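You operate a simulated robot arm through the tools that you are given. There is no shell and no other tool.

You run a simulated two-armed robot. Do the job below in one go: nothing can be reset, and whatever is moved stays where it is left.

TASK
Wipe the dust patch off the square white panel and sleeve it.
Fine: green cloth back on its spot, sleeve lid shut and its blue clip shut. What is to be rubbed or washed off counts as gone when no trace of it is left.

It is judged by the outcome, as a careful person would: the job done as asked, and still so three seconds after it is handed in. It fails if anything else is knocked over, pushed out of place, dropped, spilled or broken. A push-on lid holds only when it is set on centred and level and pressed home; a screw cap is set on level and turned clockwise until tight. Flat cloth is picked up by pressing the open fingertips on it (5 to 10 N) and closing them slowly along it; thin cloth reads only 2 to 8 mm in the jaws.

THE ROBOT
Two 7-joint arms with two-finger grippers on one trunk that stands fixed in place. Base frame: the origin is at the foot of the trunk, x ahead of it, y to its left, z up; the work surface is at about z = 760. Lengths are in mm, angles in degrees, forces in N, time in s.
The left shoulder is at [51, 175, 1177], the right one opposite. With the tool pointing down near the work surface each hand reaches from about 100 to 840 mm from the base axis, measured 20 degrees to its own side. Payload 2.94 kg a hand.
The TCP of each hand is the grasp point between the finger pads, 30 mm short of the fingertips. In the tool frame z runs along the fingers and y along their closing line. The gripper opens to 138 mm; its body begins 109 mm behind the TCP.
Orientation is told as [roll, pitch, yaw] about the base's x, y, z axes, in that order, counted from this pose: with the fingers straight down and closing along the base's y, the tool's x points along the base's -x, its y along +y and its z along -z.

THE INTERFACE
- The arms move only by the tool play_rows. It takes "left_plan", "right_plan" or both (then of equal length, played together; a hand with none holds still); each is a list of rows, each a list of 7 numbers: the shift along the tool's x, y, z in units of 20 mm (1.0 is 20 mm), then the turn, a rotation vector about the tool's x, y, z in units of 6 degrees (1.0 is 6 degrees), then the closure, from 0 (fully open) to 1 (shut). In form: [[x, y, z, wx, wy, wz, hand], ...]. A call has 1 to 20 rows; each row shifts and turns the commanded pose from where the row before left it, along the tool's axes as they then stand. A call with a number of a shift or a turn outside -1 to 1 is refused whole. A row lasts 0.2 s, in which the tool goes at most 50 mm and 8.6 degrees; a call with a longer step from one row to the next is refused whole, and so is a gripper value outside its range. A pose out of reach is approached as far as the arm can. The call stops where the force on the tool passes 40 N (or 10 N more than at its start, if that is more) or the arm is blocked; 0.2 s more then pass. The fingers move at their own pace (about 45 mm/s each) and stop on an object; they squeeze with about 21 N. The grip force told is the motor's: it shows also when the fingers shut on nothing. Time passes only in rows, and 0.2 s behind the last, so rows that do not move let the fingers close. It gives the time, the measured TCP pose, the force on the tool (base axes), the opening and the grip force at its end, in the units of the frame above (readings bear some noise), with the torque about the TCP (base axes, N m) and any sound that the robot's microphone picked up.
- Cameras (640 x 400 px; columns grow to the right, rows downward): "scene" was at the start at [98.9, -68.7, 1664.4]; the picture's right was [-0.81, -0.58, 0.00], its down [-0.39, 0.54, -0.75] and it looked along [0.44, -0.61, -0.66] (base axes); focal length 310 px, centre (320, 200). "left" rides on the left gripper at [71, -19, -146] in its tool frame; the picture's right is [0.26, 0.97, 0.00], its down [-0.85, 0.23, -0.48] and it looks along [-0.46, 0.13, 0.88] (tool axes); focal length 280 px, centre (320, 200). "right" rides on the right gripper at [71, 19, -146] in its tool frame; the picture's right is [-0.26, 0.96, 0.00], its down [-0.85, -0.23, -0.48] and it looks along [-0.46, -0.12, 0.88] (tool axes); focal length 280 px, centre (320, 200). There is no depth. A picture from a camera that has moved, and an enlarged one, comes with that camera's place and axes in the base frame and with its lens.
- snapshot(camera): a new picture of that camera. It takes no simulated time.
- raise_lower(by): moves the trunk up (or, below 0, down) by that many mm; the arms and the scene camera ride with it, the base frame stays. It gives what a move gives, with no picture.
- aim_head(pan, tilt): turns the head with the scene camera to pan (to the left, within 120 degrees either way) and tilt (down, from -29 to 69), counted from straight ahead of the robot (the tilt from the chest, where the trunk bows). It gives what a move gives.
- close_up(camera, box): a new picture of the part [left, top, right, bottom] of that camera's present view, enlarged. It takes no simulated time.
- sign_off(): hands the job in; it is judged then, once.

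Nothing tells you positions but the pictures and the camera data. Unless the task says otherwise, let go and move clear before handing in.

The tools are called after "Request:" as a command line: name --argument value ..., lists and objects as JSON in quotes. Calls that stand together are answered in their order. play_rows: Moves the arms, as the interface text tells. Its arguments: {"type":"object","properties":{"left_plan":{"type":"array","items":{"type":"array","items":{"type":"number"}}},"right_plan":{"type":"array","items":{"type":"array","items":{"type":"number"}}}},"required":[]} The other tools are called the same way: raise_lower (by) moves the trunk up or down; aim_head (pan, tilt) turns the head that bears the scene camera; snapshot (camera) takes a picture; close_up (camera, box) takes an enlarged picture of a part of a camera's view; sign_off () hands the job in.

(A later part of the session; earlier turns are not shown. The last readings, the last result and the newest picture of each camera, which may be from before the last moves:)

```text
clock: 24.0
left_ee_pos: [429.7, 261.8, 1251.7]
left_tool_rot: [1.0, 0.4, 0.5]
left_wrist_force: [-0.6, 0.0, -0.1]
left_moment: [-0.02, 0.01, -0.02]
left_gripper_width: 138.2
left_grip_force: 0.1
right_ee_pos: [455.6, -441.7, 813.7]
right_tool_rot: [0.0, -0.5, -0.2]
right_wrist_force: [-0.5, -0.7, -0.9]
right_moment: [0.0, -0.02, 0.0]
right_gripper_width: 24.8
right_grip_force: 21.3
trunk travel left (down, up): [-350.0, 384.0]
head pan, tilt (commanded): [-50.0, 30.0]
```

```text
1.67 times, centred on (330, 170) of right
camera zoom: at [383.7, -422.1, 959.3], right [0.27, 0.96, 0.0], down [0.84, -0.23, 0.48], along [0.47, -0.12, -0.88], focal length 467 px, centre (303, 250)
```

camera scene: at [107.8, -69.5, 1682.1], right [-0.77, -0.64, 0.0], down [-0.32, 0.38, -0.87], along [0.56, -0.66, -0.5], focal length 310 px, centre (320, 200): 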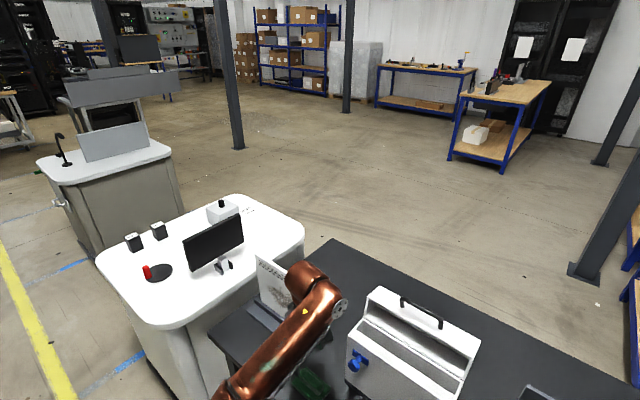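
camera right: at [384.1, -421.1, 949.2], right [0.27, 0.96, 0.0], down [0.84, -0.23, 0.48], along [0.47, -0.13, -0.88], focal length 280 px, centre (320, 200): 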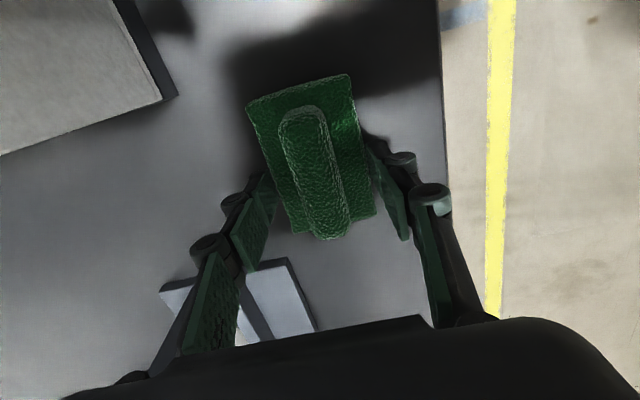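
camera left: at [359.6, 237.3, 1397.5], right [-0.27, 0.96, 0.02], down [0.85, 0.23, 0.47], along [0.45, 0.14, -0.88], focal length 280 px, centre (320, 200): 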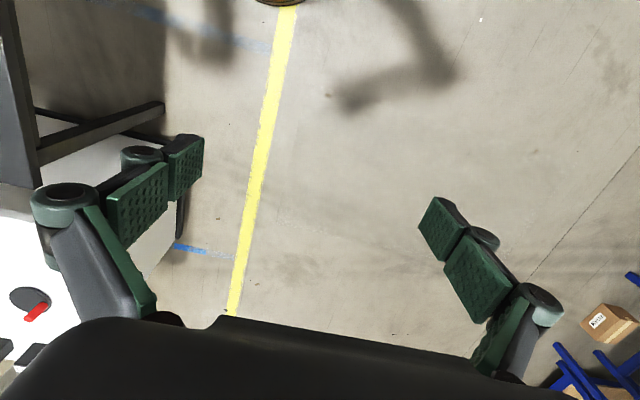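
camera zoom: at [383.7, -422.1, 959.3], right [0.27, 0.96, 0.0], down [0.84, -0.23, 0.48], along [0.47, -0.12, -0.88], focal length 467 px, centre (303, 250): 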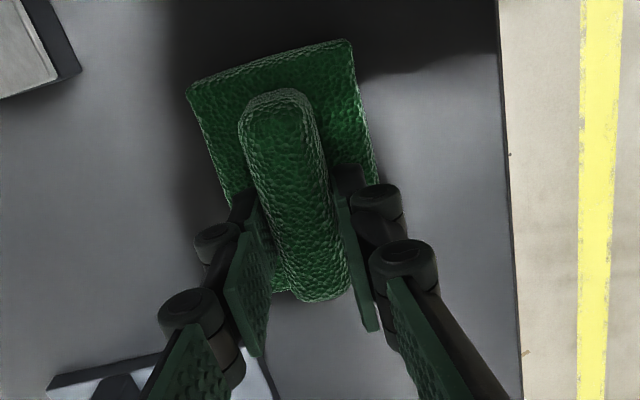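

The ridge is held (24.8 mm, 21 N) at TCP (455.6, -441.7, 813.7), which I'll use as the place-back pose. I'll lift it straight up and check.

Request:
play_rows --right_plan '[[0, 0, -0.3, 0, 0, 0, 1], [0, 0, -0.6, 0, 0, 0, 1], [0, 0, -1, 0, 0, 0, 1], [0, 0, -1, 0, 0, 0, 1], [0, 0, -1, 0, 0, 0, 1], [0, 0, -1, 0, 0, 0, 1], [0, 0, -1, 0, 0, 0, 1], [0, 0, -1, 0, 0, 0, 1], [0, 0, -1, 0, 0, 0, 1], [0, 0, -1, 0, 0, 0, 1], [0, 0, -1, 0, 0, 0, 1], [0, 0, 0, 0, 0, 0, 1]]'

Request:
snapshot --camera "right"

Request:
snapshot --camera "scene"

```text
clock: 26.6
left_ee_pos: [431.2, 260.9, 1251.5]
left_tool_rot: [1.0, 0.4, 0.5]
left_wrist_force: [-0.1, -0.6, 0.2]
left_moment: [-0.01, 0.02, -0.03]
left_gripper_width: 137.9
left_grip_force: 0.0
right_ee_pos: [452.2, -441.0, 1011.3]
right_tool_rot: [0.2, -0.3, -0.2]
right_wrist_force: [-0.2, 0.3, -1.0]
right_moment: [-0.02, 0.0, 0.01]
right_gripper_width: 25.2
right_grip_force: 21.3
trunk travel left (down, up): [-350.0, 384.0]
head pan, tilt (commanded): [-50.0, 30.0]
```

```text
taken
camera right: at [381.6, -421.5, 1155.6], right [0.27, 0.96, 0.0], down [0.84, -0.23, 0.48], along [0.46, -0.12, -0.88], focal length 280 px, centre (320, 200)
```

right: 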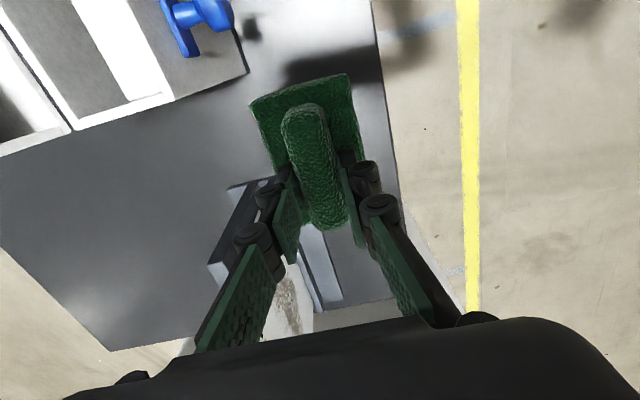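

```text
taken
camera scene: at [108.1, -69.7, 1682.0], right [-0.77, -0.64, 0.0], down [-0.32, 0.38, -0.87], along [0.56, -0.66, -0.5], focal length 310 px, centre (320, 200)
```

scene: 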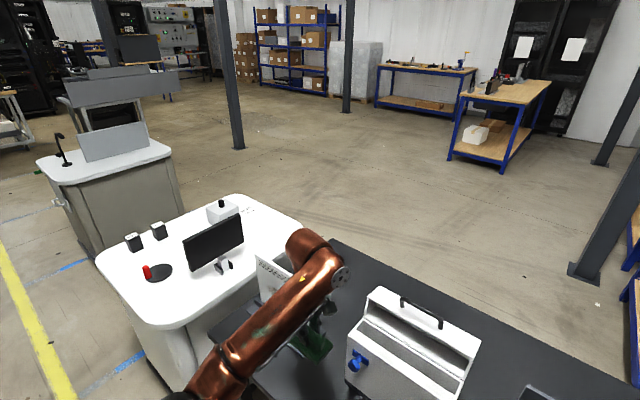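

The cloth is held. Now I'll roll the tool so its fingers swing from down toward −y, in a first part to check the direction.

Request:
play_rows --right_plan '[[0, 0, 0, 1, 0, 0, 1], [0, 0, 0, 1, 0, 0, 1], [0, 0, 0, 1, 0, 0, 1], [0, 0, 0, 1, 0, 0, 1], [0, 0, 0, 1, 0, 0, 1]]'

Request:
snapshot --camera "scene"

```text
clock: 27.8
left_ee_pos: [430.8, 260.4, 1251.7]
left_tool_rot: [1.0, 0.4, 0.5]
left_wrist_force: [0.1, 0.4, -0.4]
left_moment: [0.0, -0.02, 0.0]
left_gripper_width: 138.5
left_grip_force: 0.1
right_ee_pos: [453.5, -441.5, 1011.2]
right_tool_rot: [-29.8, -0.3, -0.2]
right_wrist_force: [-0.6, -0.3, -0.3]
right_moment: [0.0, 0.04, 0.02]
right_gripper_width: 25.1
right_grip_force: 21.0
trunk travel left (down, up): [-350.0, 384.0]
head pan, tilt (commanded): [-50.0, 30.0]
```

```text
taken
camera scene: at [108.1, -69.9, 1682.0], right [-0.77, -0.64, 0.0], down [-0.32, 0.38, -0.87], along [0.56, -0.66, -0.5], focal length 310 px, centre (320, 200)
```

scene: 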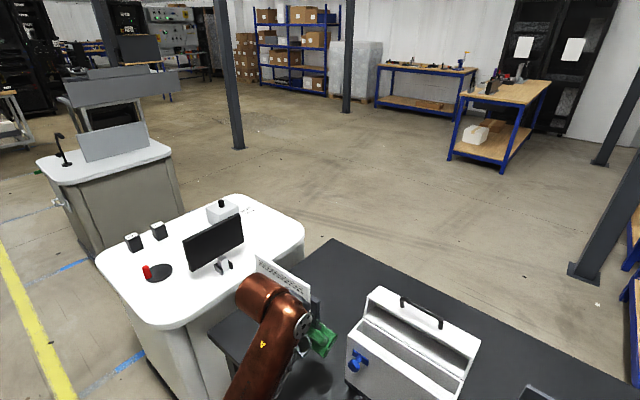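

Right direction. Continuing to −90°.

Request:
play_rows --right_plan '[[0, 0, 0, 1, 0, 0, 1], [0, 0, 0, 1, 0, 0, 1], [0, 0, 0, 1, 0, 0, 1], [0, 0, 0, 1, 0, 0, 1], [0, 0, 0, 1, 0, 0, 1], [0, 0, 0, 1, 0, 0, 1], [0, 0, 0, 1, 0, 0, 1], [0, 0, 0, 1, 0, 0, 1], [0, 0, 0, 1, 0, 0, 1], [0, 0, 0, 1, 0, 0, 1]]'

Request:
snapshot --camera "scene"

Request:
snapshot --camera "right"

```text
clock: 29.4
left_ee_pos: [429.9, 260.2, 1253.5]
left_tool_rot: [1.0, 0.4, 0.6]
left_wrist_force: [0.8, 0.7, 0.2]
left_moment: [-0.01, -0.01, 0.02]
left_gripper_width: 137.7
left_grip_force: 0.0
right_ee_pos: [450.4, -482.9, 1063.5]
right_tool_rot: [-77.5, -4.0, -3.4]
right_wrist_force: [-0.7, -0.5, -0.2]
right_moment: [-0.01, -0.02, 0.02]
right_gripper_width: 25.2
right_grip_force: 20.9
trunk travel left (down, up): [-350.0, 384.0]
head pan, tilt (commanded): [-50.0, 30.0]
stopped in row 7 (right hand): the arm was blocked; the commanded pose is now the measured one
```

```text
taken
camera scene: at [107.8, -69.6, 1682.1], right [-0.77, -0.64, 0.0], down [-0.32, 0.38, -0.87], along [0.56, -0.66, -0.5], focal length 310 px, centre (320, 200)
```

scene: 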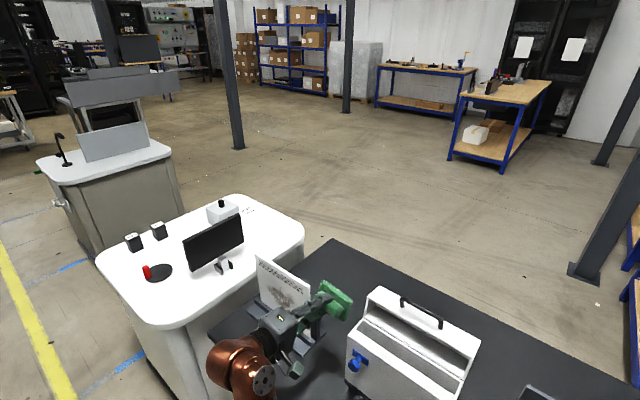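

```text
taken
camera right: at [387.1, -332.7, 1070.5], right [0.34, 0.19, -0.92], down [0.85, 0.36, 0.39], along [0.41, -0.91, -0.04], focal length 280 px, centre (320, 200)
```

right: 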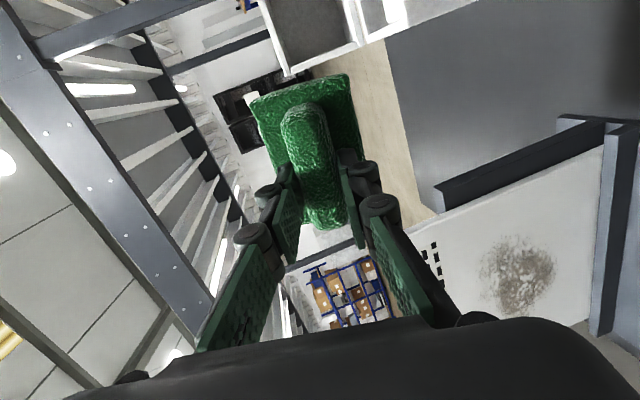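

The arm got blocked at about −77° roll, the TCP having drifted to (450, -483, 1063). I'll look at the arm's configuration.

Request:
aim_head --pan -45 --tilt 62

Request:
snapshot --camera "scene"

Request:
snapshot --camera "left"

```text
clock: 30.3
left_ee_pos: [431.2, 260.4, 1252.6]
left_tool_rot: [1.1, 0.3, 0.4]
left_wrist_force: [-0.4, 0.0, -1.0]
left_moment: [-0.01, 0.03, -0.01]
left_gripper_width: 137.9
left_grip_force: 0.0
right_ee_pos: [449.4, -483.0, 1063.1]
right_tool_rot: [-77.3, -4.0, -3.4]
right_wrist_force: [0.5, 0.0, -0.3]
right_moment: [0.02, -0.01, 0.0]
right_gripper_width: 25.1
right_grip_force: 21.1
trunk travel left (down, up): [-350.0, 384.0]
head pan, tilt (commanded): [-45.0, 62.0]
```

```text
taken
camera scene: at [95.2, -45.6, 1637.8], right [-0.71, -0.71, 0.0], down [-0.62, 0.62, -0.47], along [0.33, -0.33, -0.88], focal length 310 px, centre (320, 200)
```

scene: 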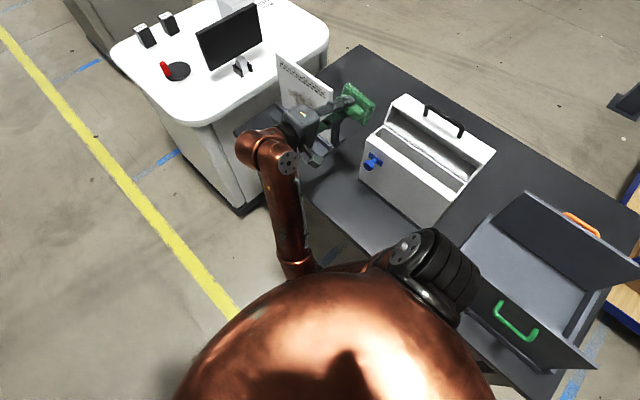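

```text
taken
camera left: at [359.6, 237.7, 1397.5], right [-0.27, 0.96, 0.02], down [0.85, 0.23, 0.47], along [0.45, 0.14, -0.88], focal length 280 px, centre (320, 200)
```

left: 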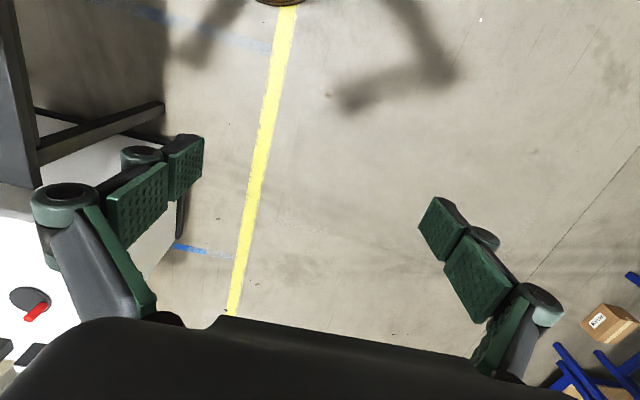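

The elbow dropped down toward the table side during the roll. I'll back the tool away along +y, go forward in x to unfold the arm, and finish the rotation there.

Request:
play_rows --right_plan '[[0, 0, -1, 0, 0, 0, 1], [0, 0, -1, 0, 0, 0, 1], [0, 0, -1, 0, 0, 0, 1], [-1, 0, 0, 0, 0, 0, 1], [-1, 0, 0, 0, 0, 0, 1], [-1, 0, 0, 0, 0, 0, 1], [-1, 0, 0, 0, 0, 0, 1]]'

Request:
snapshot --camera "scene"

```text
clock: 31.9
left_ee_pos: [430.3, 260.7, 1251.7]
left_tool_rot: [1.0, 0.3, 0.6]
left_wrist_force: [-1.2, 0.4, -1.0]
left_moment: [0.0, 0.01, 0.01]
left_gripper_width: 138.0
left_grip_force: 0.0
right_ee_pos: [533.2, -425.8, 1081.1]
right_tool_rot: [-77.0, -3.9, -3.2]
right_wrist_force: [0.7, -1.0, -1.5]
right_moment: [-0.01, -0.01, -0.02]
right_gripper_width: 25.2
right_grip_force: 21.0
trunk travel left (down, up): [-350.0, 384.0]
head pan, tilt (commanded): [-45.0, 62.0]
```

```text
taken
camera scene: at [95.6, -45.0, 1637.7], right [-0.71, -0.71, 0.0], down [-0.62, 0.62, -0.47], along [0.33, -0.33, -0.88], focal length 310 px, centre (320, 200)
```

scene: 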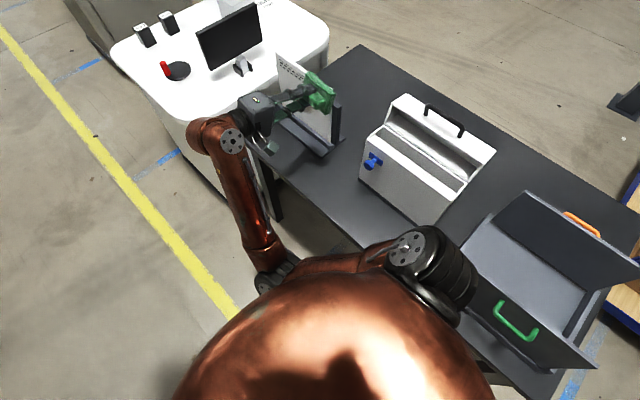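

The arm follows now. I'll finish the roll to −90° and take out the small pitch and yaw errors.

Request:
play_rows --right_plan '[[0, 0, 0, 0.72, -0.18, -0.22, 1], [0, 0, 0, 0.72, -0.18, -0.22, 1], [0, 0, 0, 0.72, -0.18, -0.22, 1], [0, 0, 0, 0, 0, 0, 1]]'

Request:
snapshot --camera "right"

```text
clock: 32.9
left_ee_pos: [430.6, 259.7, 1252.6]
left_tool_rot: [1.0, 0.4, 0.5]
left_wrist_force: [-0.2, 0.1, -0.6]
left_moment: [0.0, -0.01, -0.02]
left_gripper_width: 138.1
left_grip_force: 0.1
right_ee_pos: [531.4, -432.1, 1090.5]
right_tool_rot: [-91.1, -1.2, -0.1]
right_wrist_force: [0.2, -0.7, 0.1]
right_moment: [0.05, 0.02, -0.04]
right_gripper_width: 25.0
right_grip_force: 21.0
trunk travel left (down, up): [-350.0, 384.0]
head pan, tilt (commanded): [-45.0, 62.0]
```

```text
taken
camera right: at [462.5, -285.8, 1066.9], right [0.28, -0.02, -0.96], down [0.84, 0.48, 0.24], along [0.46, -0.88, 0.15], focal length 280 px, centre (320, 200)
```

right: 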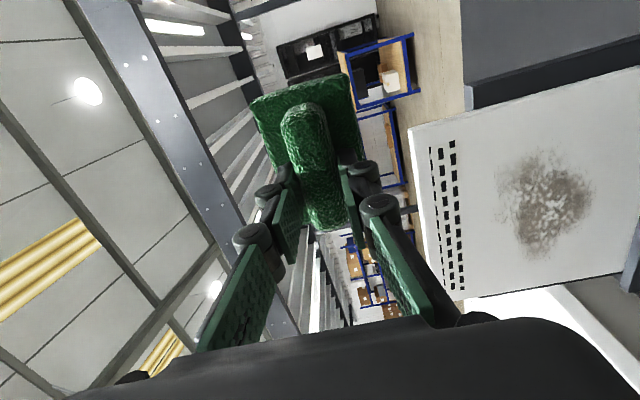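

The tool now points at −y. From this view I take the dust to span x 599–740, z 845–938 on the panel face. I'll go to a standoff in front of the patch.

Request:
play_rows --right_plan '[[-0.55, 0.86, 0, -0.09, 0, -0.1, 1], [-0.55, 0.86, 0, -0.09, 0, -0.1, 1], [-0.55, 0.86, 0, 0, 0, 0, 1], [-0.55, 0.86, 0, 0, 0, 0, 1], [-0.55, 0.86, 0, 0, 0, 0, 1], [-0.55, 0.86, 0, 0, 0, 0, 1], [-0.55, 0.86, 0, 0, 0, 0, 1], [-0.55, 0.86, 0, 0, 0, 0, 1], [-0.55, 0.86, 0, 0, 0, 0, 1], [-0.55, 0.86, 0, 0, 0, 0, 1], [0, 0, 0, 0, 0, 0, 1]]'

Request:
snapshot --camera "right"

Request:
snapshot --camera "scene"

```text
clock: 35.3
left_ee_pos: [429.5, 262.5, 1252.4]
left_tool_rot: [1.0, 0.4, 0.5]
left_wrist_force: [0.1, 0.3, -0.1]
left_moment: [-0.01, 0.02, 0.02]
left_gripper_width: 138.1
left_grip_force: 0.1
right_ee_pos: [640.6, -427.7, 908.1]
right_tool_rot: [-89.3, 0.7, 0.3]
right_wrist_force: [-0.2, -0.7, -0.2]
right_moment: [0.05, 0.06, 0.0]
right_gripper_width: 24.8
right_grip_force: 21.2
trunk travel left (down, up): [-350.0, 384.0]
head pan, tilt (commanded): [-45.0, 62.0]
```

```text
taken
camera right: at [568.8, -280.8, 890.4], right [0.25, 0.01, -0.97], down [0.85, 0.48, 0.22], along [0.47, -0.88, 0.11], focal length 280 px, centre (320, 200)
```

right: 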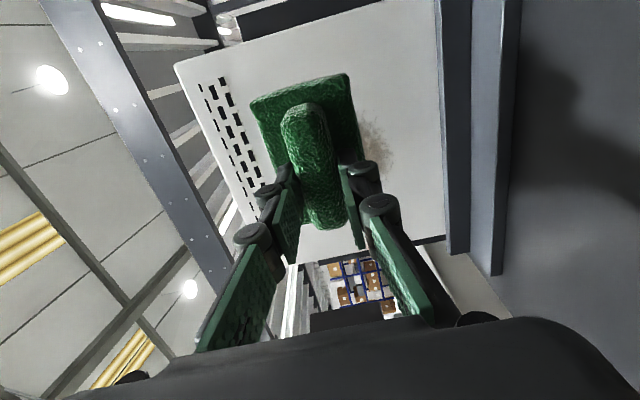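

```text
taken
camera scene: at [94.9, -45.5, 1637.8], right [-0.71, -0.71, 0.0], down [-0.62, 0.62, -0.47], along [0.33, -0.33, -0.88], focal length 310 px, centre (320, 200)
```

scene: 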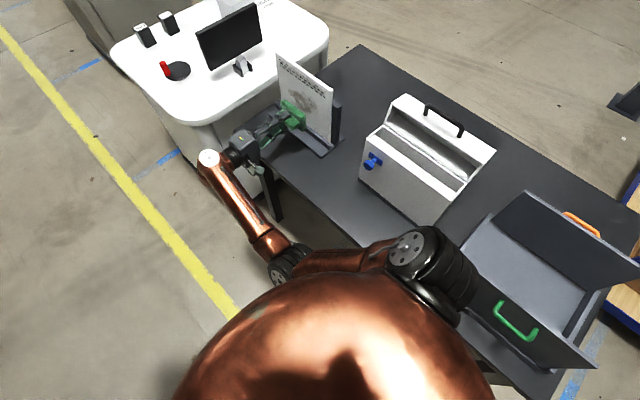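

The cloth is in front of the patch's upper near part. I'll approach the panel, slowly at the end, watching the force.

Request:
play_rows --right_plan '[[0, 0, 0.8, 0, 0, 0, 1], [0, 0, 0.8, 0, 0, 0, 1], [0, 0, 0.8, 0, 0, 0, 1], [0, 0, 0.2, 0, 0, 0, 1], [0, 0, 0.1, 0, 0, 0, 1], [0, 0, 0, 0, 0, 0, 1]]'

Request:
snapshot --camera "right"

```text
clock: 36.7
left_ee_pos: [430.2, 261.4, 1252.6]
left_tool_rot: [1.0, 0.3, 0.5]
left_wrist_force: [1.1, -0.2, -0.8]
left_moment: [0.03, 0.01, -0.01]
left_gripper_width: 137.9
left_grip_force: 0.0
right_ee_pos: [640.0, -480.2, 907.2]
right_tool_rot: [-89.4, 0.9, 0.3]
right_wrist_force: [-0.3, -0.2, -0.1]
right_moment: [0.0, -0.01, 0.02]
right_gripper_width: 25.1
right_grip_force: 21.1
trunk travel left (down, up): [-350.0, 384.0]
head pan, tilt (commanded): [-45.0, 62.0]
```

```text
taken
camera right: at [568.8, -334.2, 890.0], right [0.25, 0.01, -0.97], down [0.85, 0.48, 0.22], along [0.47, -0.88, 0.11], focal length 280 px, centre (320, 200)
```

right: 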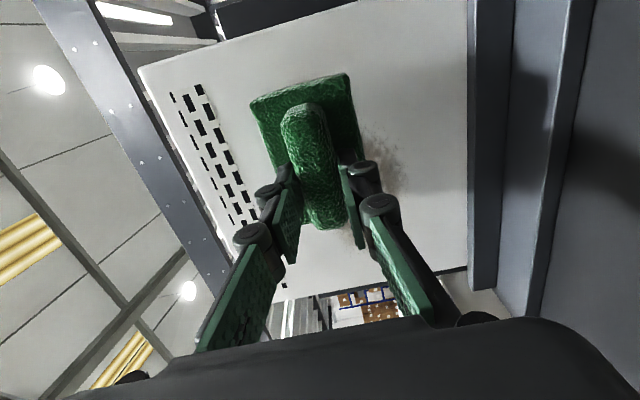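

No contact yet at y=-480. I'll advance in 1.5–2 mm steps.

Request:
play_rows --right_plan '[[0, 0, 0.1, 0, 0, 0, 1], [0, 0, 0.1, 0, 0, 0, 1], [0, 0, 0.1, 0, 0, 0, 1], [0, 0, 0.1, 0, 0, 0, 1], [0, 0, 0, 0, 0, 0, 1]]'

```text
clock: 37.9
left_ee_pos: [431.0, 261.0, 1251.8]
left_tool_rot: [1.1, 0.4, 0.4]
left_wrist_force: [0.6, 0.0, -0.2]
left_moment: [0.0, 0.0, -0.01]
left_gripper_width: 138.4
left_grip_force: 0.0
right_ee_pos: [641.1, -487.9, 905.8]
right_tool_rot: [-89.3, 1.0, 0.2]
right_wrist_force: [0.0, -0.2, -0.3]
right_moment: [-0.01, 0.02, 0.0]
right_gripper_width: 24.9
right_grip_force: 21.4
trunk travel left (down, up): [-350.0, 384.0]
head pan, tilt (commanded): [-45.0, 62.0]
```

Request:
play_rows --right_plan '[[0, 0, 0.1, 0, 0, 0, 1], [0, 0, 0.1, 0, 0, 0, 1], [0, 0, 0.1, 0, 0, 0, 1], [0, 0, 0, 0, 0, 0, 1]]'

```text
clock: 38.9
left_ee_pos: [430.1, 263.1, 1252.8]
left_tool_rot: [1.0, 0.4, 0.6]
left_wrist_force: [0.8, -1.1, 0.7]
left_moment: [-0.02, 0.02, 0.02]
left_gripper_width: 137.8
left_grip_force: 0.1
right_ee_pos: [640.8, -492.2, 905.6]
right_tool_rot: [-89.2, 1.0, 0.4]
right_wrist_force: [-6.2, 18.6, -3.9]
right_moment: [0.04, -0.04, -0.17]
right_gripper_width: 25.3
right_grip_force: 21.3
trunk travel left (down, up): [-350.0, 384.0]
head pan, tilt (commanded): [-45.0, 62.0]
```

Contact at y≈-490 with about 18 N, which is a bit firm. I'll ease off 1 mm and make the first stroke along +x.

Request:
play_rows --right_plan '[[0, 0, -0.05, 0, 0, 0, 1], [0, 0, 0, 0, 0, 0, 1], [-0.25, 0, 0, 0, 0, 0, 1], [-0.4, 0, 0, 0, 0, 0, 1], [-0.4, 0, 0, 0, 0, 0, 1], [-0.4, 0, 0, 0, 0, 0, 1]]'

Request:
snapshot --camera "right"

Request:
snapshot --camera "scene"

```text
clock: 40.3
left_ee_pos: [430.2, 263.5, 1251.9]
left_tool_rot: [0.9, 0.4, 0.4]
left_wrist_force: [0.0, 0.0, 0.1]
left_moment: [-0.02, 0.01, 0.01]
left_gripper_width: 138.2
left_grip_force: 0.0
right_ee_pos: [668.7, -492.9, 906.6]
right_tool_rot: [-89.4, 0.9, 0.3]
right_wrist_force: [-6.6, 15.3, -0.2]
right_moment: [-0.06, 0.04, -0.12]
right_gripper_width: 24.8
right_grip_force: 21.3
trunk travel left (down, up): [-350.0, 384.0]
head pan, tilt (commanded): [-45.0, 62.0]
```

```text
taken
camera right: at [596.9, -346.0, 890.3], right [0.25, 0.01, -0.97], down [0.85, 0.48, 0.22], along [0.47, -0.88, 0.11], focal length 280 px, centre (320, 200)
```

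right: 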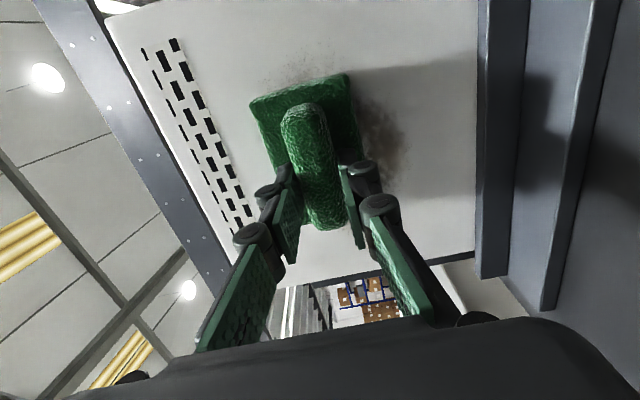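

```text
taken
camera scene: at [94.4, -42.7, 1637.9], right [-0.71, -0.71, 0.0], down [-0.62, 0.62, -0.47], along [0.33, -0.33, -0.88], focal length 310 px, centre (320, 200)
```

scene: 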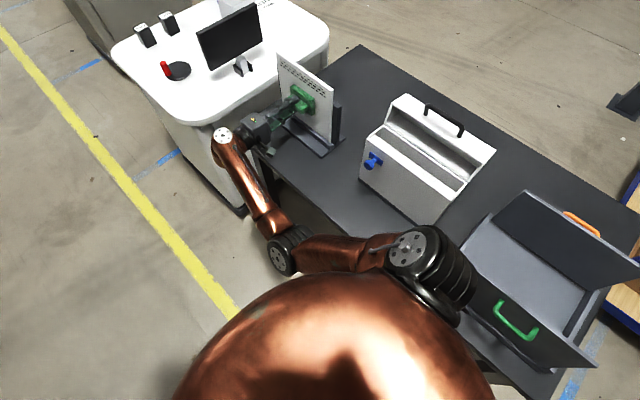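

Sliding well under about 15 N. I'll continue the raster: on to x≈705, then down 25 mm, back, down 25 mm, forward again.

Request:
play_rows --right_plan '[[-0.5, 0, 0, 0, 0, 0, 1], [-0.5, 0, 0, 0, 0, 0, 1], [-0.5, 0, 0, 0, 0, 0, 1], [-0.4, 0, 0, 0, 0, 0, 1], [0, 0.4, 0, 0, 0, 0, 1], [0, 0.6, 0, 0, 0, 0, 1], [0.5, 0, 0, 0, 0, 0, 1], [0.5, 0, 0, 0, 0, 0, 1], [0.5, 0, 0, 0, 0, 0, 1], [0.5, 0, 0, 0, 0, 0, 1], [0.5, 0, 0, 0, 0, 0, 1], [0.5, 0, 0, 0, 0, 0, 1], [0.5, 0, 0, 0, 0, 0, 1], [0.5, 0, 0, 0, 0, 0, 1]]'

Request:
snapshot --camera "right"

```text
clock: 43.3
left_ee_pos: [430.6, 260.4, 1252.1]
left_tool_rot: [0.9, 0.4, 0.5]
left_wrist_force: [0.6, 0.1, 0.0]
left_moment: [0.0, 0.01, -0.03]
left_gripper_width: 138.2
left_grip_force: 0.1
right_ee_pos: [627.3, -491.6, 885.6]
right_tool_rot: [-89.3, 0.9, 0.3]
right_wrist_force: [0.4, 6.5, -0.9]
right_moment: [-0.01, -0.03, 0.03]
right_gripper_width: 25.1
right_grip_force: 21.2
trunk travel left (down, up): [-350.0, 384.0]
head pan, tilt (commanded): [-45.0, 62.0]
```

```text
taken
camera right: at [555.5, -346.1, 870.7], right [0.25, 0.01, -0.97], down [0.85, 0.48, 0.22], along [0.47, -0.88, 0.11], focal length 280 px, centre (320, 200)
```

right: 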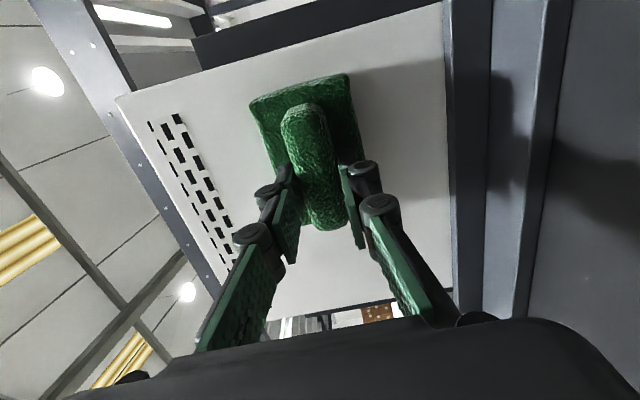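

The visible area already looks clean. I'll continue lower with a touch more pressure, then sweep back up.

Request:
play_rows --right_plan '[[0, 0.5, 0.03, 0, 0, 0, 1], [0, 0.5, 0.03, 0, 0, 0, 1], [-0.5, 0, 0, 0, 0, 0, 1], [-0.5, 0, 0, 0, 0, 0, 1], [-0.5, 0, 0, 0, 0, 0, 1], [-0.5, 0, 0, 0, 0, 0, 1], [-0.5, 0, 0, 0, 0, 0, 1], [-0.5, 0, 0, 0, 0, 0, 1], [-0.5, 0, 0, 0, 0, 0, 1], [-0.5, 0, 0, 0, 0, 0, 1], [0, -0.5, 0, 0, 0, 0, 1], [0, -0.5, 0, 0, 0, 0, 1], [0, -0.5, 0, 0, 0, 0, 1], [0, -0.5, 0, 0, 0, 0, 1], [0, -0.5, 0, 0, 0, 0, 1], [0, -0.3, 0, 0, 0, 0, 1]]'

Request:
snapshot --camera "right"

```text
clock: 46.7
left_ee_pos: [430.7, 261.8, 1251.5]
left_tool_rot: [0.9, 0.4, 0.5]
left_wrist_force: [-0.3, -0.2, -0.6]
left_moment: [0.03, 0.0, 0.01]
left_gripper_width: 138.0
left_grip_force: 0.1
right_ee_pos: [696.5, -492.8, 920.5]
right_tool_rot: [-89.1, 1.0, 0.4]
right_wrist_force: [-0.5, 19.5, -8.3]
right_moment: [0.21, 0.01, -0.07]
right_gripper_width: 25.4
right_grip_force: 20.9
right hand out of reach, approached as far as the arm can: row 10
trunk travel left (down, up): [-350.0, 384.0]
head pan, tilt (commanded): [-45.0, 62.0]
```

```text
taken
camera right: at [625.6, -346.7, 903.1], right [0.24, 0.02, -0.97], down [0.85, 0.48, 0.22], along [0.47, -0.88, 0.1], focal length 280 px, centre (320, 200)
```

right: 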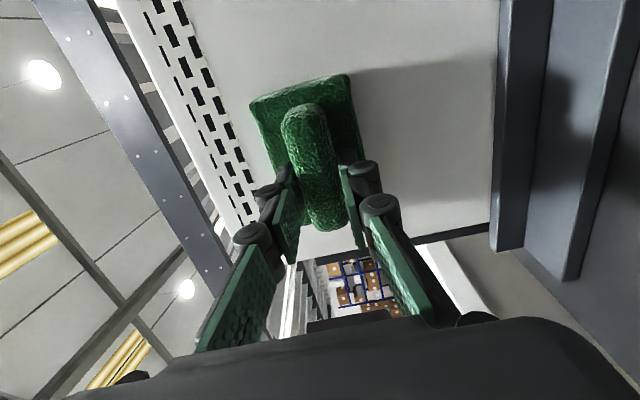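

Now a top sweep back along −x at z≈920, then retreat to inspect the face.

Request:
play_rows --right_plan '[[0.5, 0, -0.03, 0, 0, 0, 1], [0.5, 0, 0, 0, 0, 0, 1], [0.5, 0, 0, 0, 0, 0, 1], [0.5, 0, 0, 0, 0, 0, 1], [0.5, 0, 0, 0, 0, 0, 1], [0.5, 0, 0, 0, 0, 0, 1], [0.5, 0, 0, 0, 0, 0, 1], [0.3, 0, 0, 0, 0, 0, 1], [0, 0, -0.5, 0, 0, 0, 1], [0, 0, -1, 0, 0, 0, 1], [0, 0, -1, 0, 0, 0, 1], [0, 0, -1, 0, 0, 0, 1], [0.5, 0, -1, 0, 0, 0, 1], [1, 0, 0, 0, 0, 0, 1], [1, 0, 0, 0, 0, 0, 1], [1, 0, 0, 0, 0, 0, 1]]'

Request:
snapshot --camera "right"

Request:
snapshot --camera "scene"

```text
clock: 50.2
left_ee_pos: [430.6, 260.9, 1252.3]
left_tool_rot: [1.0, 0.4, 0.5]
left_wrist_force: [0.0, 0.8, -0.3]
left_moment: [0.01, 0.01, 0.01]
left_gripper_width: 137.8
left_grip_force: 0.1
right_ee_pos: [555.3, -460.8, 973.1]
right_tool_rot: [-96.5, -2.3, -2.6]
right_wrist_force: [0.0, 0.2, 0.3]
right_moment: [0.0, 0.0, 0.03]
right_gripper_width: 25.0
right_grip_force: 20.9
trunk travel left (down, up): [-350.0, 384.0]
head pan, tilt (commanded): [-45.0, 62.0]
stopped in row 16 (right hand): the arm was blocked; the commanded pose is now the measured one
```

```text
taken
camera right: at [492.7, -315.1, 934.7], right [0.3, -0.12, -0.95], down [0.86, 0.46, 0.21], along [0.41, -0.88, 0.24], focal length 280 px, centre (320, 200)
```

right: 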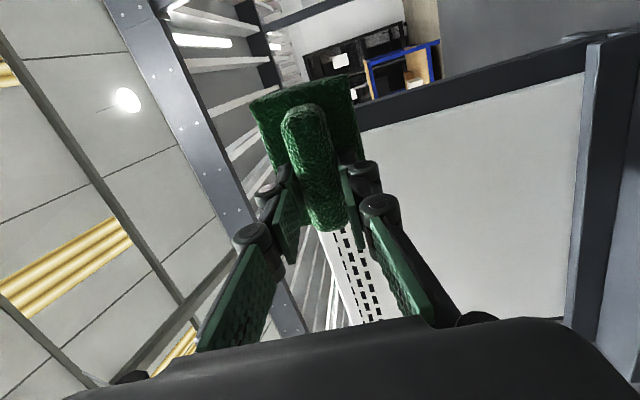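

```text
taken
camera scene: at [95.7, -44.8, 1637.7], right [-0.71, -0.71, 0.0], down [-0.62, 0.62, -0.47], along [0.33, -0.33, -0.88], focal length 310 px, centre (320, 200)
```

scene: 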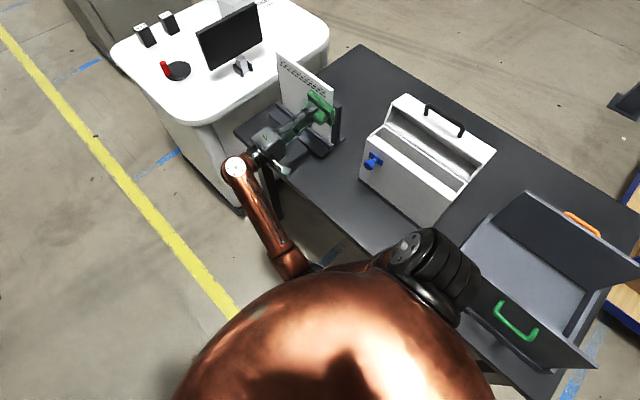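

The arm hit a fold limit at the end of the retreat (no contact with anything). I'll zoom on the panel to check for dust traces.

Request:
close_up --camera "right" --box '[320, 60, 600, 320]'

Request:
close_up --camera "scene" --box '[250, 40, 350, 160]'

```text
1.54 times, centred on (460, 190) of right
camera zoom: at [492.7, -315.1, 934.7], right [0.3, -0.12, -0.95], down [0.86, 0.46, 0.21], along [0.41, -0.88, 0.24], focal length 431 px, centre (105, 215)
```

zoom: 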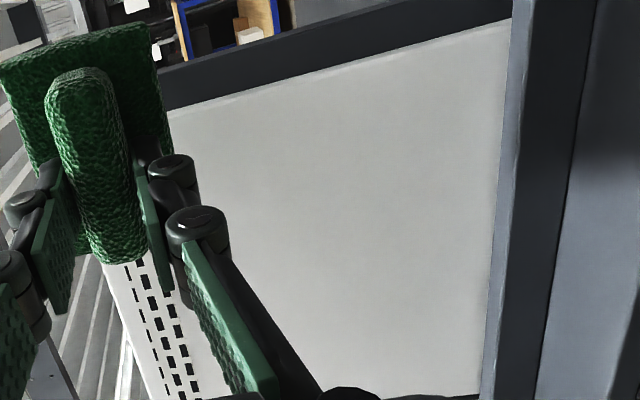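

```text
3.33 times, centred on (300, 100) of scene
camera zoom: at [95.7, -44.8, 1637.7], right [-0.71, -0.71, 0.0], down [-0.62, 0.62, -0.47], along [0.33, -0.33, -0.88], focal length 1034 px, centre (387, 533)
```

zoom: 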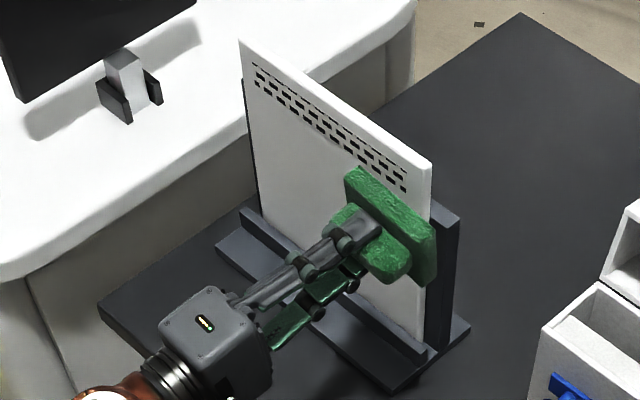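

The visible face is clean. I'll back off up and +y, then inspect the whole face before rolling the hand back.

Request:
play_rows --right_plan '[[0, -0.4, -0.6, 0, 0, 0, 1], [0, -0.8, -0.4, 0, 0, 0, 1], [0, -0.9, 0, 0, 0, 0, 1], [0, -0.9, 0, 0, 0, 0, 1], [0, -0.9, 0, 0, 0, 0, 1], [0, -0.9, 0, 0, 0, 0, 1], [0, -0.9, 0, 0, 0, 0, 1], [0, 0, 0, 0, 0, 0, 1]]'

Request:
snapshot --camera "right"

Request:
close_up --camera "scene" --box '[250, 40, 350, 160]'

```text
clock: 52.0
left_ee_pos: [431.0, 261.4, 1252.5]
left_tool_rot: [1.1, 0.4, 0.6]
left_wrist_force: [-0.4, 0.5, 0.5]
left_moment: [0.01, 0.0, 0.0]
left_gripper_width: 137.9
left_grip_force: 0.0
right_ee_pos: [551.2, -427.0, 1083.2]
right_tool_rot: [-96.0, -2.2, -2.6]
right_wrist_force: [0.2, -0.7, -0.5]
right_moment: [-0.01, 0.05, 0.01]
right_gripper_width: 25.1
right_grip_force: 21.0
trunk travel left (down, up): [-350.0, 384.0]
head pan, tilt (commanded): [-45.0, 62.0]
```

```text
taken
camera right: at [488.4, -281.1, 1045.6], right [0.29, -0.12, -0.95], down [0.86, 0.46, 0.21], along [0.41, -0.88, 0.23], focal length 280 px, centre (320, 200)
```

right: 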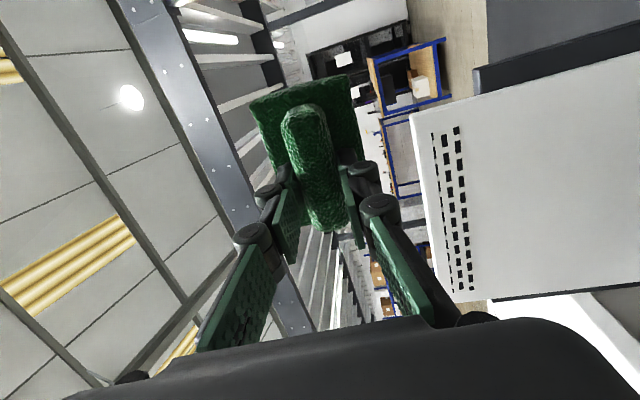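

```text
3.33 times, centred on (300, 100) of scene
camera zoom: at [95.3, -44.9, 1637.7], right [-0.71, -0.71, 0.0], down [-0.62, 0.62, -0.47], along [0.33, -0.33, -0.88], focal length 1034 px, centre (387, 533)
```

zoom: 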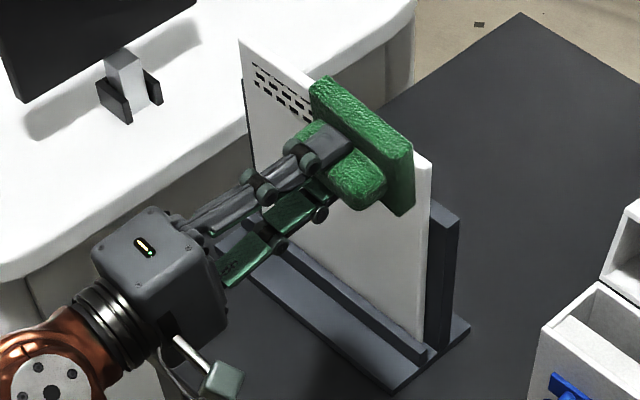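

I'll zoom on the face to be certain no trace is left.

Request:
close_up --camera "right" --box '[400, 60, 640, 310]'

Request:
close_up --camera "scene" --box '[270, 50, 340, 150]'

```text
1.60 times, centred on (520, 185) of right
camera zoom: at [488.4, -281.1, 1045.6], right [0.29, -0.12, -0.95], down [0.86, 0.46, 0.21], along [0.41, -0.88, 0.23], focal length 449 px, centre (0, 224)
```

zoom: 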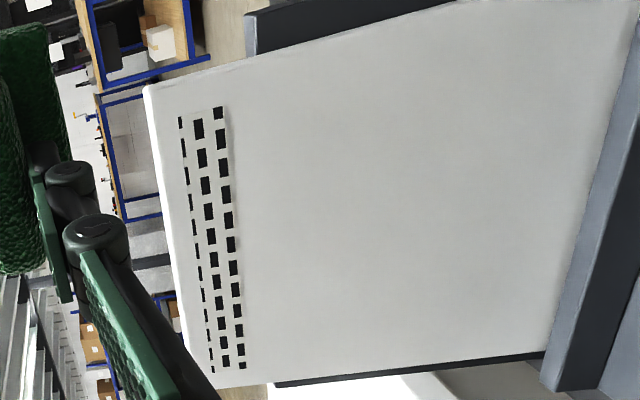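

```text
4.00 times, centred on (305, 100) of scene
camera zoom: at [95.3, -44.9, 1637.7], right [-0.71, -0.71, 0.0], down [-0.62, 0.62, -0.47], along [0.33, -0.33, -0.88], focal length 1241 px, centre (380, 600)
```

zoom: 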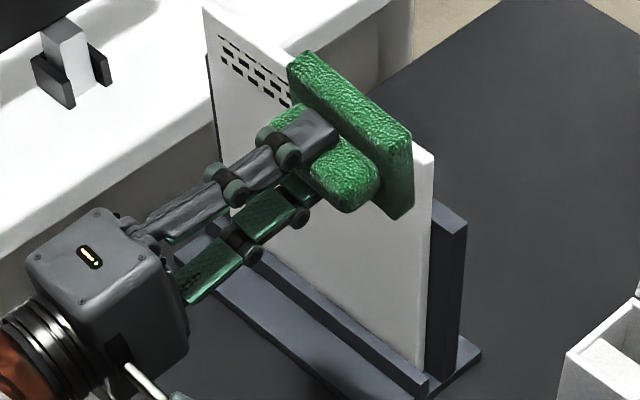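

The face is fully clean. Now I roll the hand back to pointing straight down, here where the arm has room.

Request:
play_rows --right_plan '[[0, 0, 0, -1, 0, 0, 1], [0, 0, 0, -1, 0, 0, 1], [0, 0, 0, -1, 0, 0, 1], [0, 0, 0, -1, 0, 0, 1], [0, 0, 0, -1, 0, 0, 1], [0, 0, 0, -1, 0, 0, 1], [0, 0, 0, -1, 0, 0, 1], [0, 0, 0, -1, 0, 0, 1]]'

Request:
snapshot --camera "scene"

```text
clock: 53.9
left_ee_pos: [430.8, 261.1, 1253.4]
left_tool_rot: [1.0, 0.4, 0.5]
left_wrist_force: [-0.2, 0.6, -1.2]
left_moment: [0.01, -0.04, 0.02]
left_gripper_width: 138.4
left_grip_force: 0.0
right_ee_pos: [550.6, -426.9, 1081.6]
right_tool_rot: [-48.1, -2.2, -2.7]
right_wrist_force: [0.1, 0.1, -0.7]
right_moment: [0.0, 0.04, -0.01]
right_gripper_width: 24.9
right_grip_force: 20.7
trunk travel left (down, up): [-350.0, 384.0]
head pan, tilt (commanded): [-45.0, 62.0]
```

```text
taken
camera scene: at [95.1, -44.9, 1637.7], right [-0.71, -0.71, 0.0], down [-0.62, 0.62, -0.47], along [0.33, -0.33, -0.88], focal length 310 px, centre (320, 200)
```

scene: 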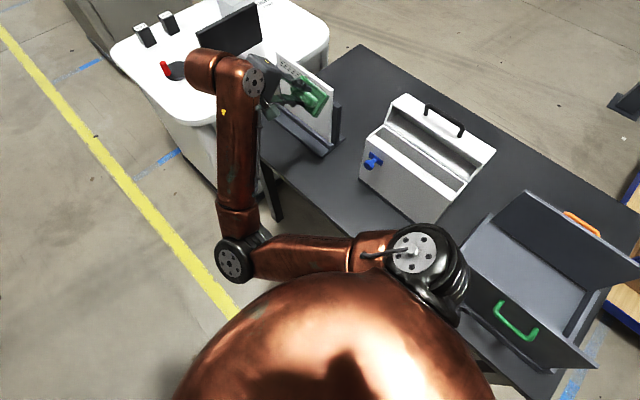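

Request:
play_rows --right_plan '[[0.3, 0, 0, -1, 0, 0, 1], [0.3, 0, 0, -1, 0, 0, 1], [0.3, 0, 0, -1, 0, 0, 1], [0.3, 0, 0, -1, 0, 0, 1], [0.3, 0, 0, -1, 0, 0, 1], [0.3, 0, 0, -1, 0, 0, 1], [0.3, 0, 0, -1, 0, 0, 1], [0.3, 0, 0, -1, 0, 0, 1], [0, 0, 0, 0, 0, 0, 1]]'

Request:
snapshot --camera "scene"

Request:
snapshot --camera "right"

```text
clock: 55.9
left_ee_pos: [430.4, 261.0, 1252.8]
left_tool_rot: [0.9, 0.4, 0.7]
left_wrist_force: [0.0, 0.2, -1.1]
left_moment: [0.0, 0.0, 0.02]
left_gripper_width: 137.9
left_grip_force: 0.0
right_ee_pos: [502.6, -424.7, 1079.8]
right_tool_rot: [-0.2, -2.2, -2.7]
right_wrist_force: [0.3, 0.2, -0.1]
right_moment: [-0.01, 0.04, -0.01]
right_gripper_width: 25.4
right_grip_force: 20.6
trunk travel left (down, up): [-350.0, 384.0]
head pan, tilt (commanded): [-45.0, 62.0]
```

```text
taken
camera scene: at [95.6, -44.4, 1637.7], right [-0.71, -0.71, 0.0], down [-0.62, 0.62, -0.47], along [0.33, -0.33, -0.88], focal length 310 px, centre (320, 200)
```

scene: 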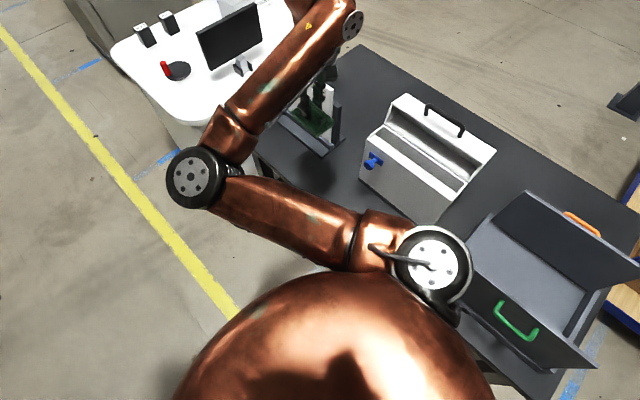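

```text
taken
camera right: at [427.5, -400.7, 1222.5], right [0.31, 0.95, 0.01], down [0.82, -0.27, 0.51], along [0.49, -0.15, -0.86], focal length 280 px, centre (320, 200)
```

right: 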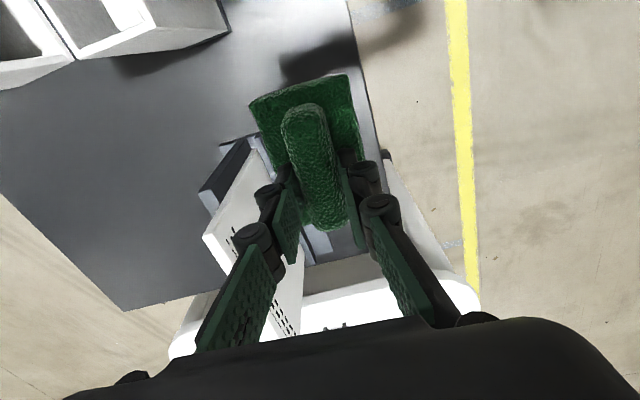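

Pointing down again. I'll correct the small yaw/pitch, shift over the cloth's spot and descend to about 45 mm above the place pose.

Request:
play_rows --right_plan '[[0.6, -0.2, 0, 0, 0.15, -0.2, 1], [0.6, -0.2, 0, 0, 0.15, -0.2, 1], [0.6, -0.2, 0, 0, 0, 0, 1], [0.55, -0.25, 0, 0, 0, 0, 1], [0, 0, 1, 0, 0, 0, 1], [0, 0, 1, 0, 0, 0, 1], [0, 0, 1, 0, 0, 0, 1], [0, 0, 1, 0, 0, 0, 1], [0, 0, 1, 0, 0, 0, 1], [0, 0, 1, 0, 0, 0, 1], [0, 0, 1, 0, 0, 0, 1], [0, 0, 1, 0, 0, 0, 1], [0, 0, 1, 0, 0, 0, 1], [0, 0, 1, 0, 0, 0, 1], [0, 0, 1, 0, 0, 0, 1], [0, 0, 0, 0, 0, 0, 1]]'

Request:
snapshot --camera "right"

```text
clock: 59.2
left_ee_pos: [430.7, 260.3, 1251.7]
left_tool_rot: [1.0, 0.4, 0.6]
left_wrist_force: [0.3, 0.7, -0.4]
left_moment: [-0.04, -0.02, -0.01]
left_gripper_width: 138.3
left_grip_force: 0.0
right_ee_pos: [456.8, -441.2, 858.7]
right_tool_rot: [-0.3, -0.3, -0.2]
right_wrist_force: [-0.2, 0.2, -0.8]
right_moment: [0.0, 0.0, 0.02]
right_gripper_width: 24.9
right_grip_force: 21.2
trunk travel left (down, up): [-350.0, 384.0]
head pan, tilt (commanded): [-45.0, 62.0]
```

```text
taken
camera right: at [385.3, -420.4, 1003.0], right [0.27, 0.96, 0.0], down [0.84, -0.23, 0.48], along [0.46, -0.13, -0.88], focal length 280 px, centre (320, 200)
```

right: 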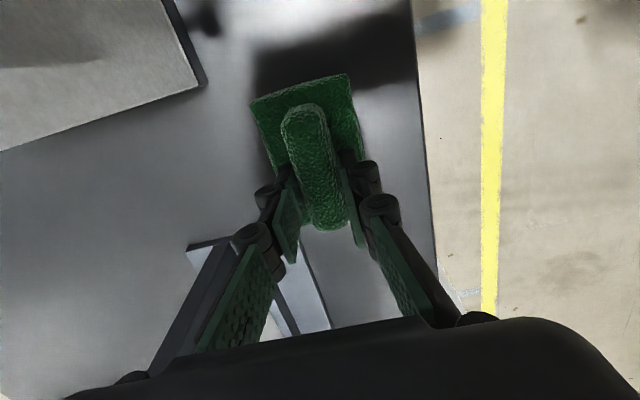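

The cloth sits in the jaws just as when I lifted it. Lowering to the table now.

Request:
play_rows --right_plan '[[0.05, -0.02, 0.8, 0, 0, 0, 1], [0, 0, 0.8, 0, 0, 0, 1], [0, 0, 0.4, 0, 0, 0, 1], [0, 0, 0.2, 0, 0, 0, 1], [0, 0, 0, 0, 0, 0, 1]]'

```text
clock: 60.5
left_ee_pos: [430.6, 260.6, 1253.0]
left_tool_rot: [1.0, 0.5, 0.6]
left_wrist_force: [-0.3, -0.2, 0.0]
left_moment: [0.0, 0.0, 0.03]
left_gripper_width: 138.1
left_grip_force: 0.1
right_ee_pos: [456.8, -442.6, 813.9]
right_tool_rot: [-0.3, -0.3, -0.3]
right_wrist_force: [0.5, 0.4, 0.4]
right_moment: [0.01, -0.05, -0.01]
right_gripper_width: 24.9
right_grip_force: 20.9
trunk travel left (down, up): [-350.0, 384.0]
head pan, tilt (commanded): [-45.0, 62.0]
```

At the place height. One mm more, then open slowly, and rise.

Request:
play_rows --right_plan '[[0.03, 0.03, 0.05, 0, 0, 0, 1], [0, 0, 0, 0, 0, 0, 0.9], [0, 0, 0, 0, 0, 0, 0.8], [0, 0, 0, 0, 0, 0, 0.6], [0, 0, 0, 0, 0, 0, 0.5], [0, 0, 0, 0, 0, 0, 0.4], [0, 0, 0, 0, 0, 0, 0.4], [0, 0, -0.5, 0, 0, 0, 0.4], [0, 0, -1, 0, 0, 0, 0.4], [0, 0, -1, 0, 0, 0, 0.4], [0, 0, -1, 0, 0, 0, 0.4], [0, 0, -1, 0, 0, 0, 0.4], [0, 0, -1, 0, 0, 0, 0.4]]'

Request:
snapshot --camera "right"

```text
clock: 63.2
left_ee_pos: [430.5, 260.6, 1251.7]
left_tool_rot: [1.0, 0.5, 0.6]
left_wrist_force: [-0.2, 0.2, -0.2]
left_moment: [0.03, 0.0, -0.03]
left_gripper_width: 137.9
left_grip_force: 0.0
right_ee_pos: [456.0, -440.8, 923.9]
right_tool_rot: [-0.3, -0.4, -0.3]
right_wrist_force: [-0.4, 0.4, 0.1]
right_moment: [0.0, 0.0, 0.04]
right_gripper_width: 82.8
right_grip_force: 0.0
trunk travel left (down, up): [-350.0, 384.0]
head pan, tilt (commanded): [-45.0, 62.0]
```

```text
taken
camera right: at [384.1, -419.9, 1069.7], right [0.27, 0.96, 0.0], down [0.84, -0.23, 0.48], along [0.46, -0.13, -0.88], focal length 280 px, centre (320, 200)
```

right: 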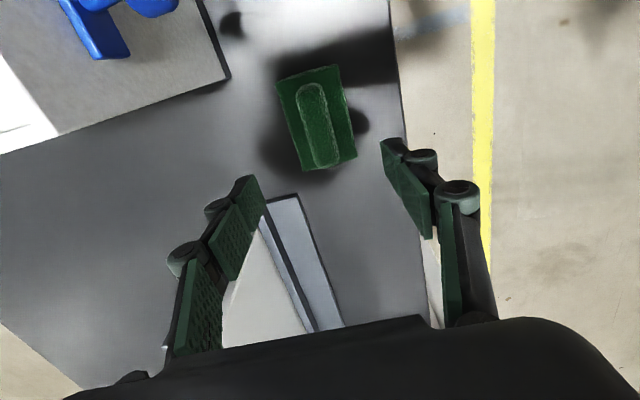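

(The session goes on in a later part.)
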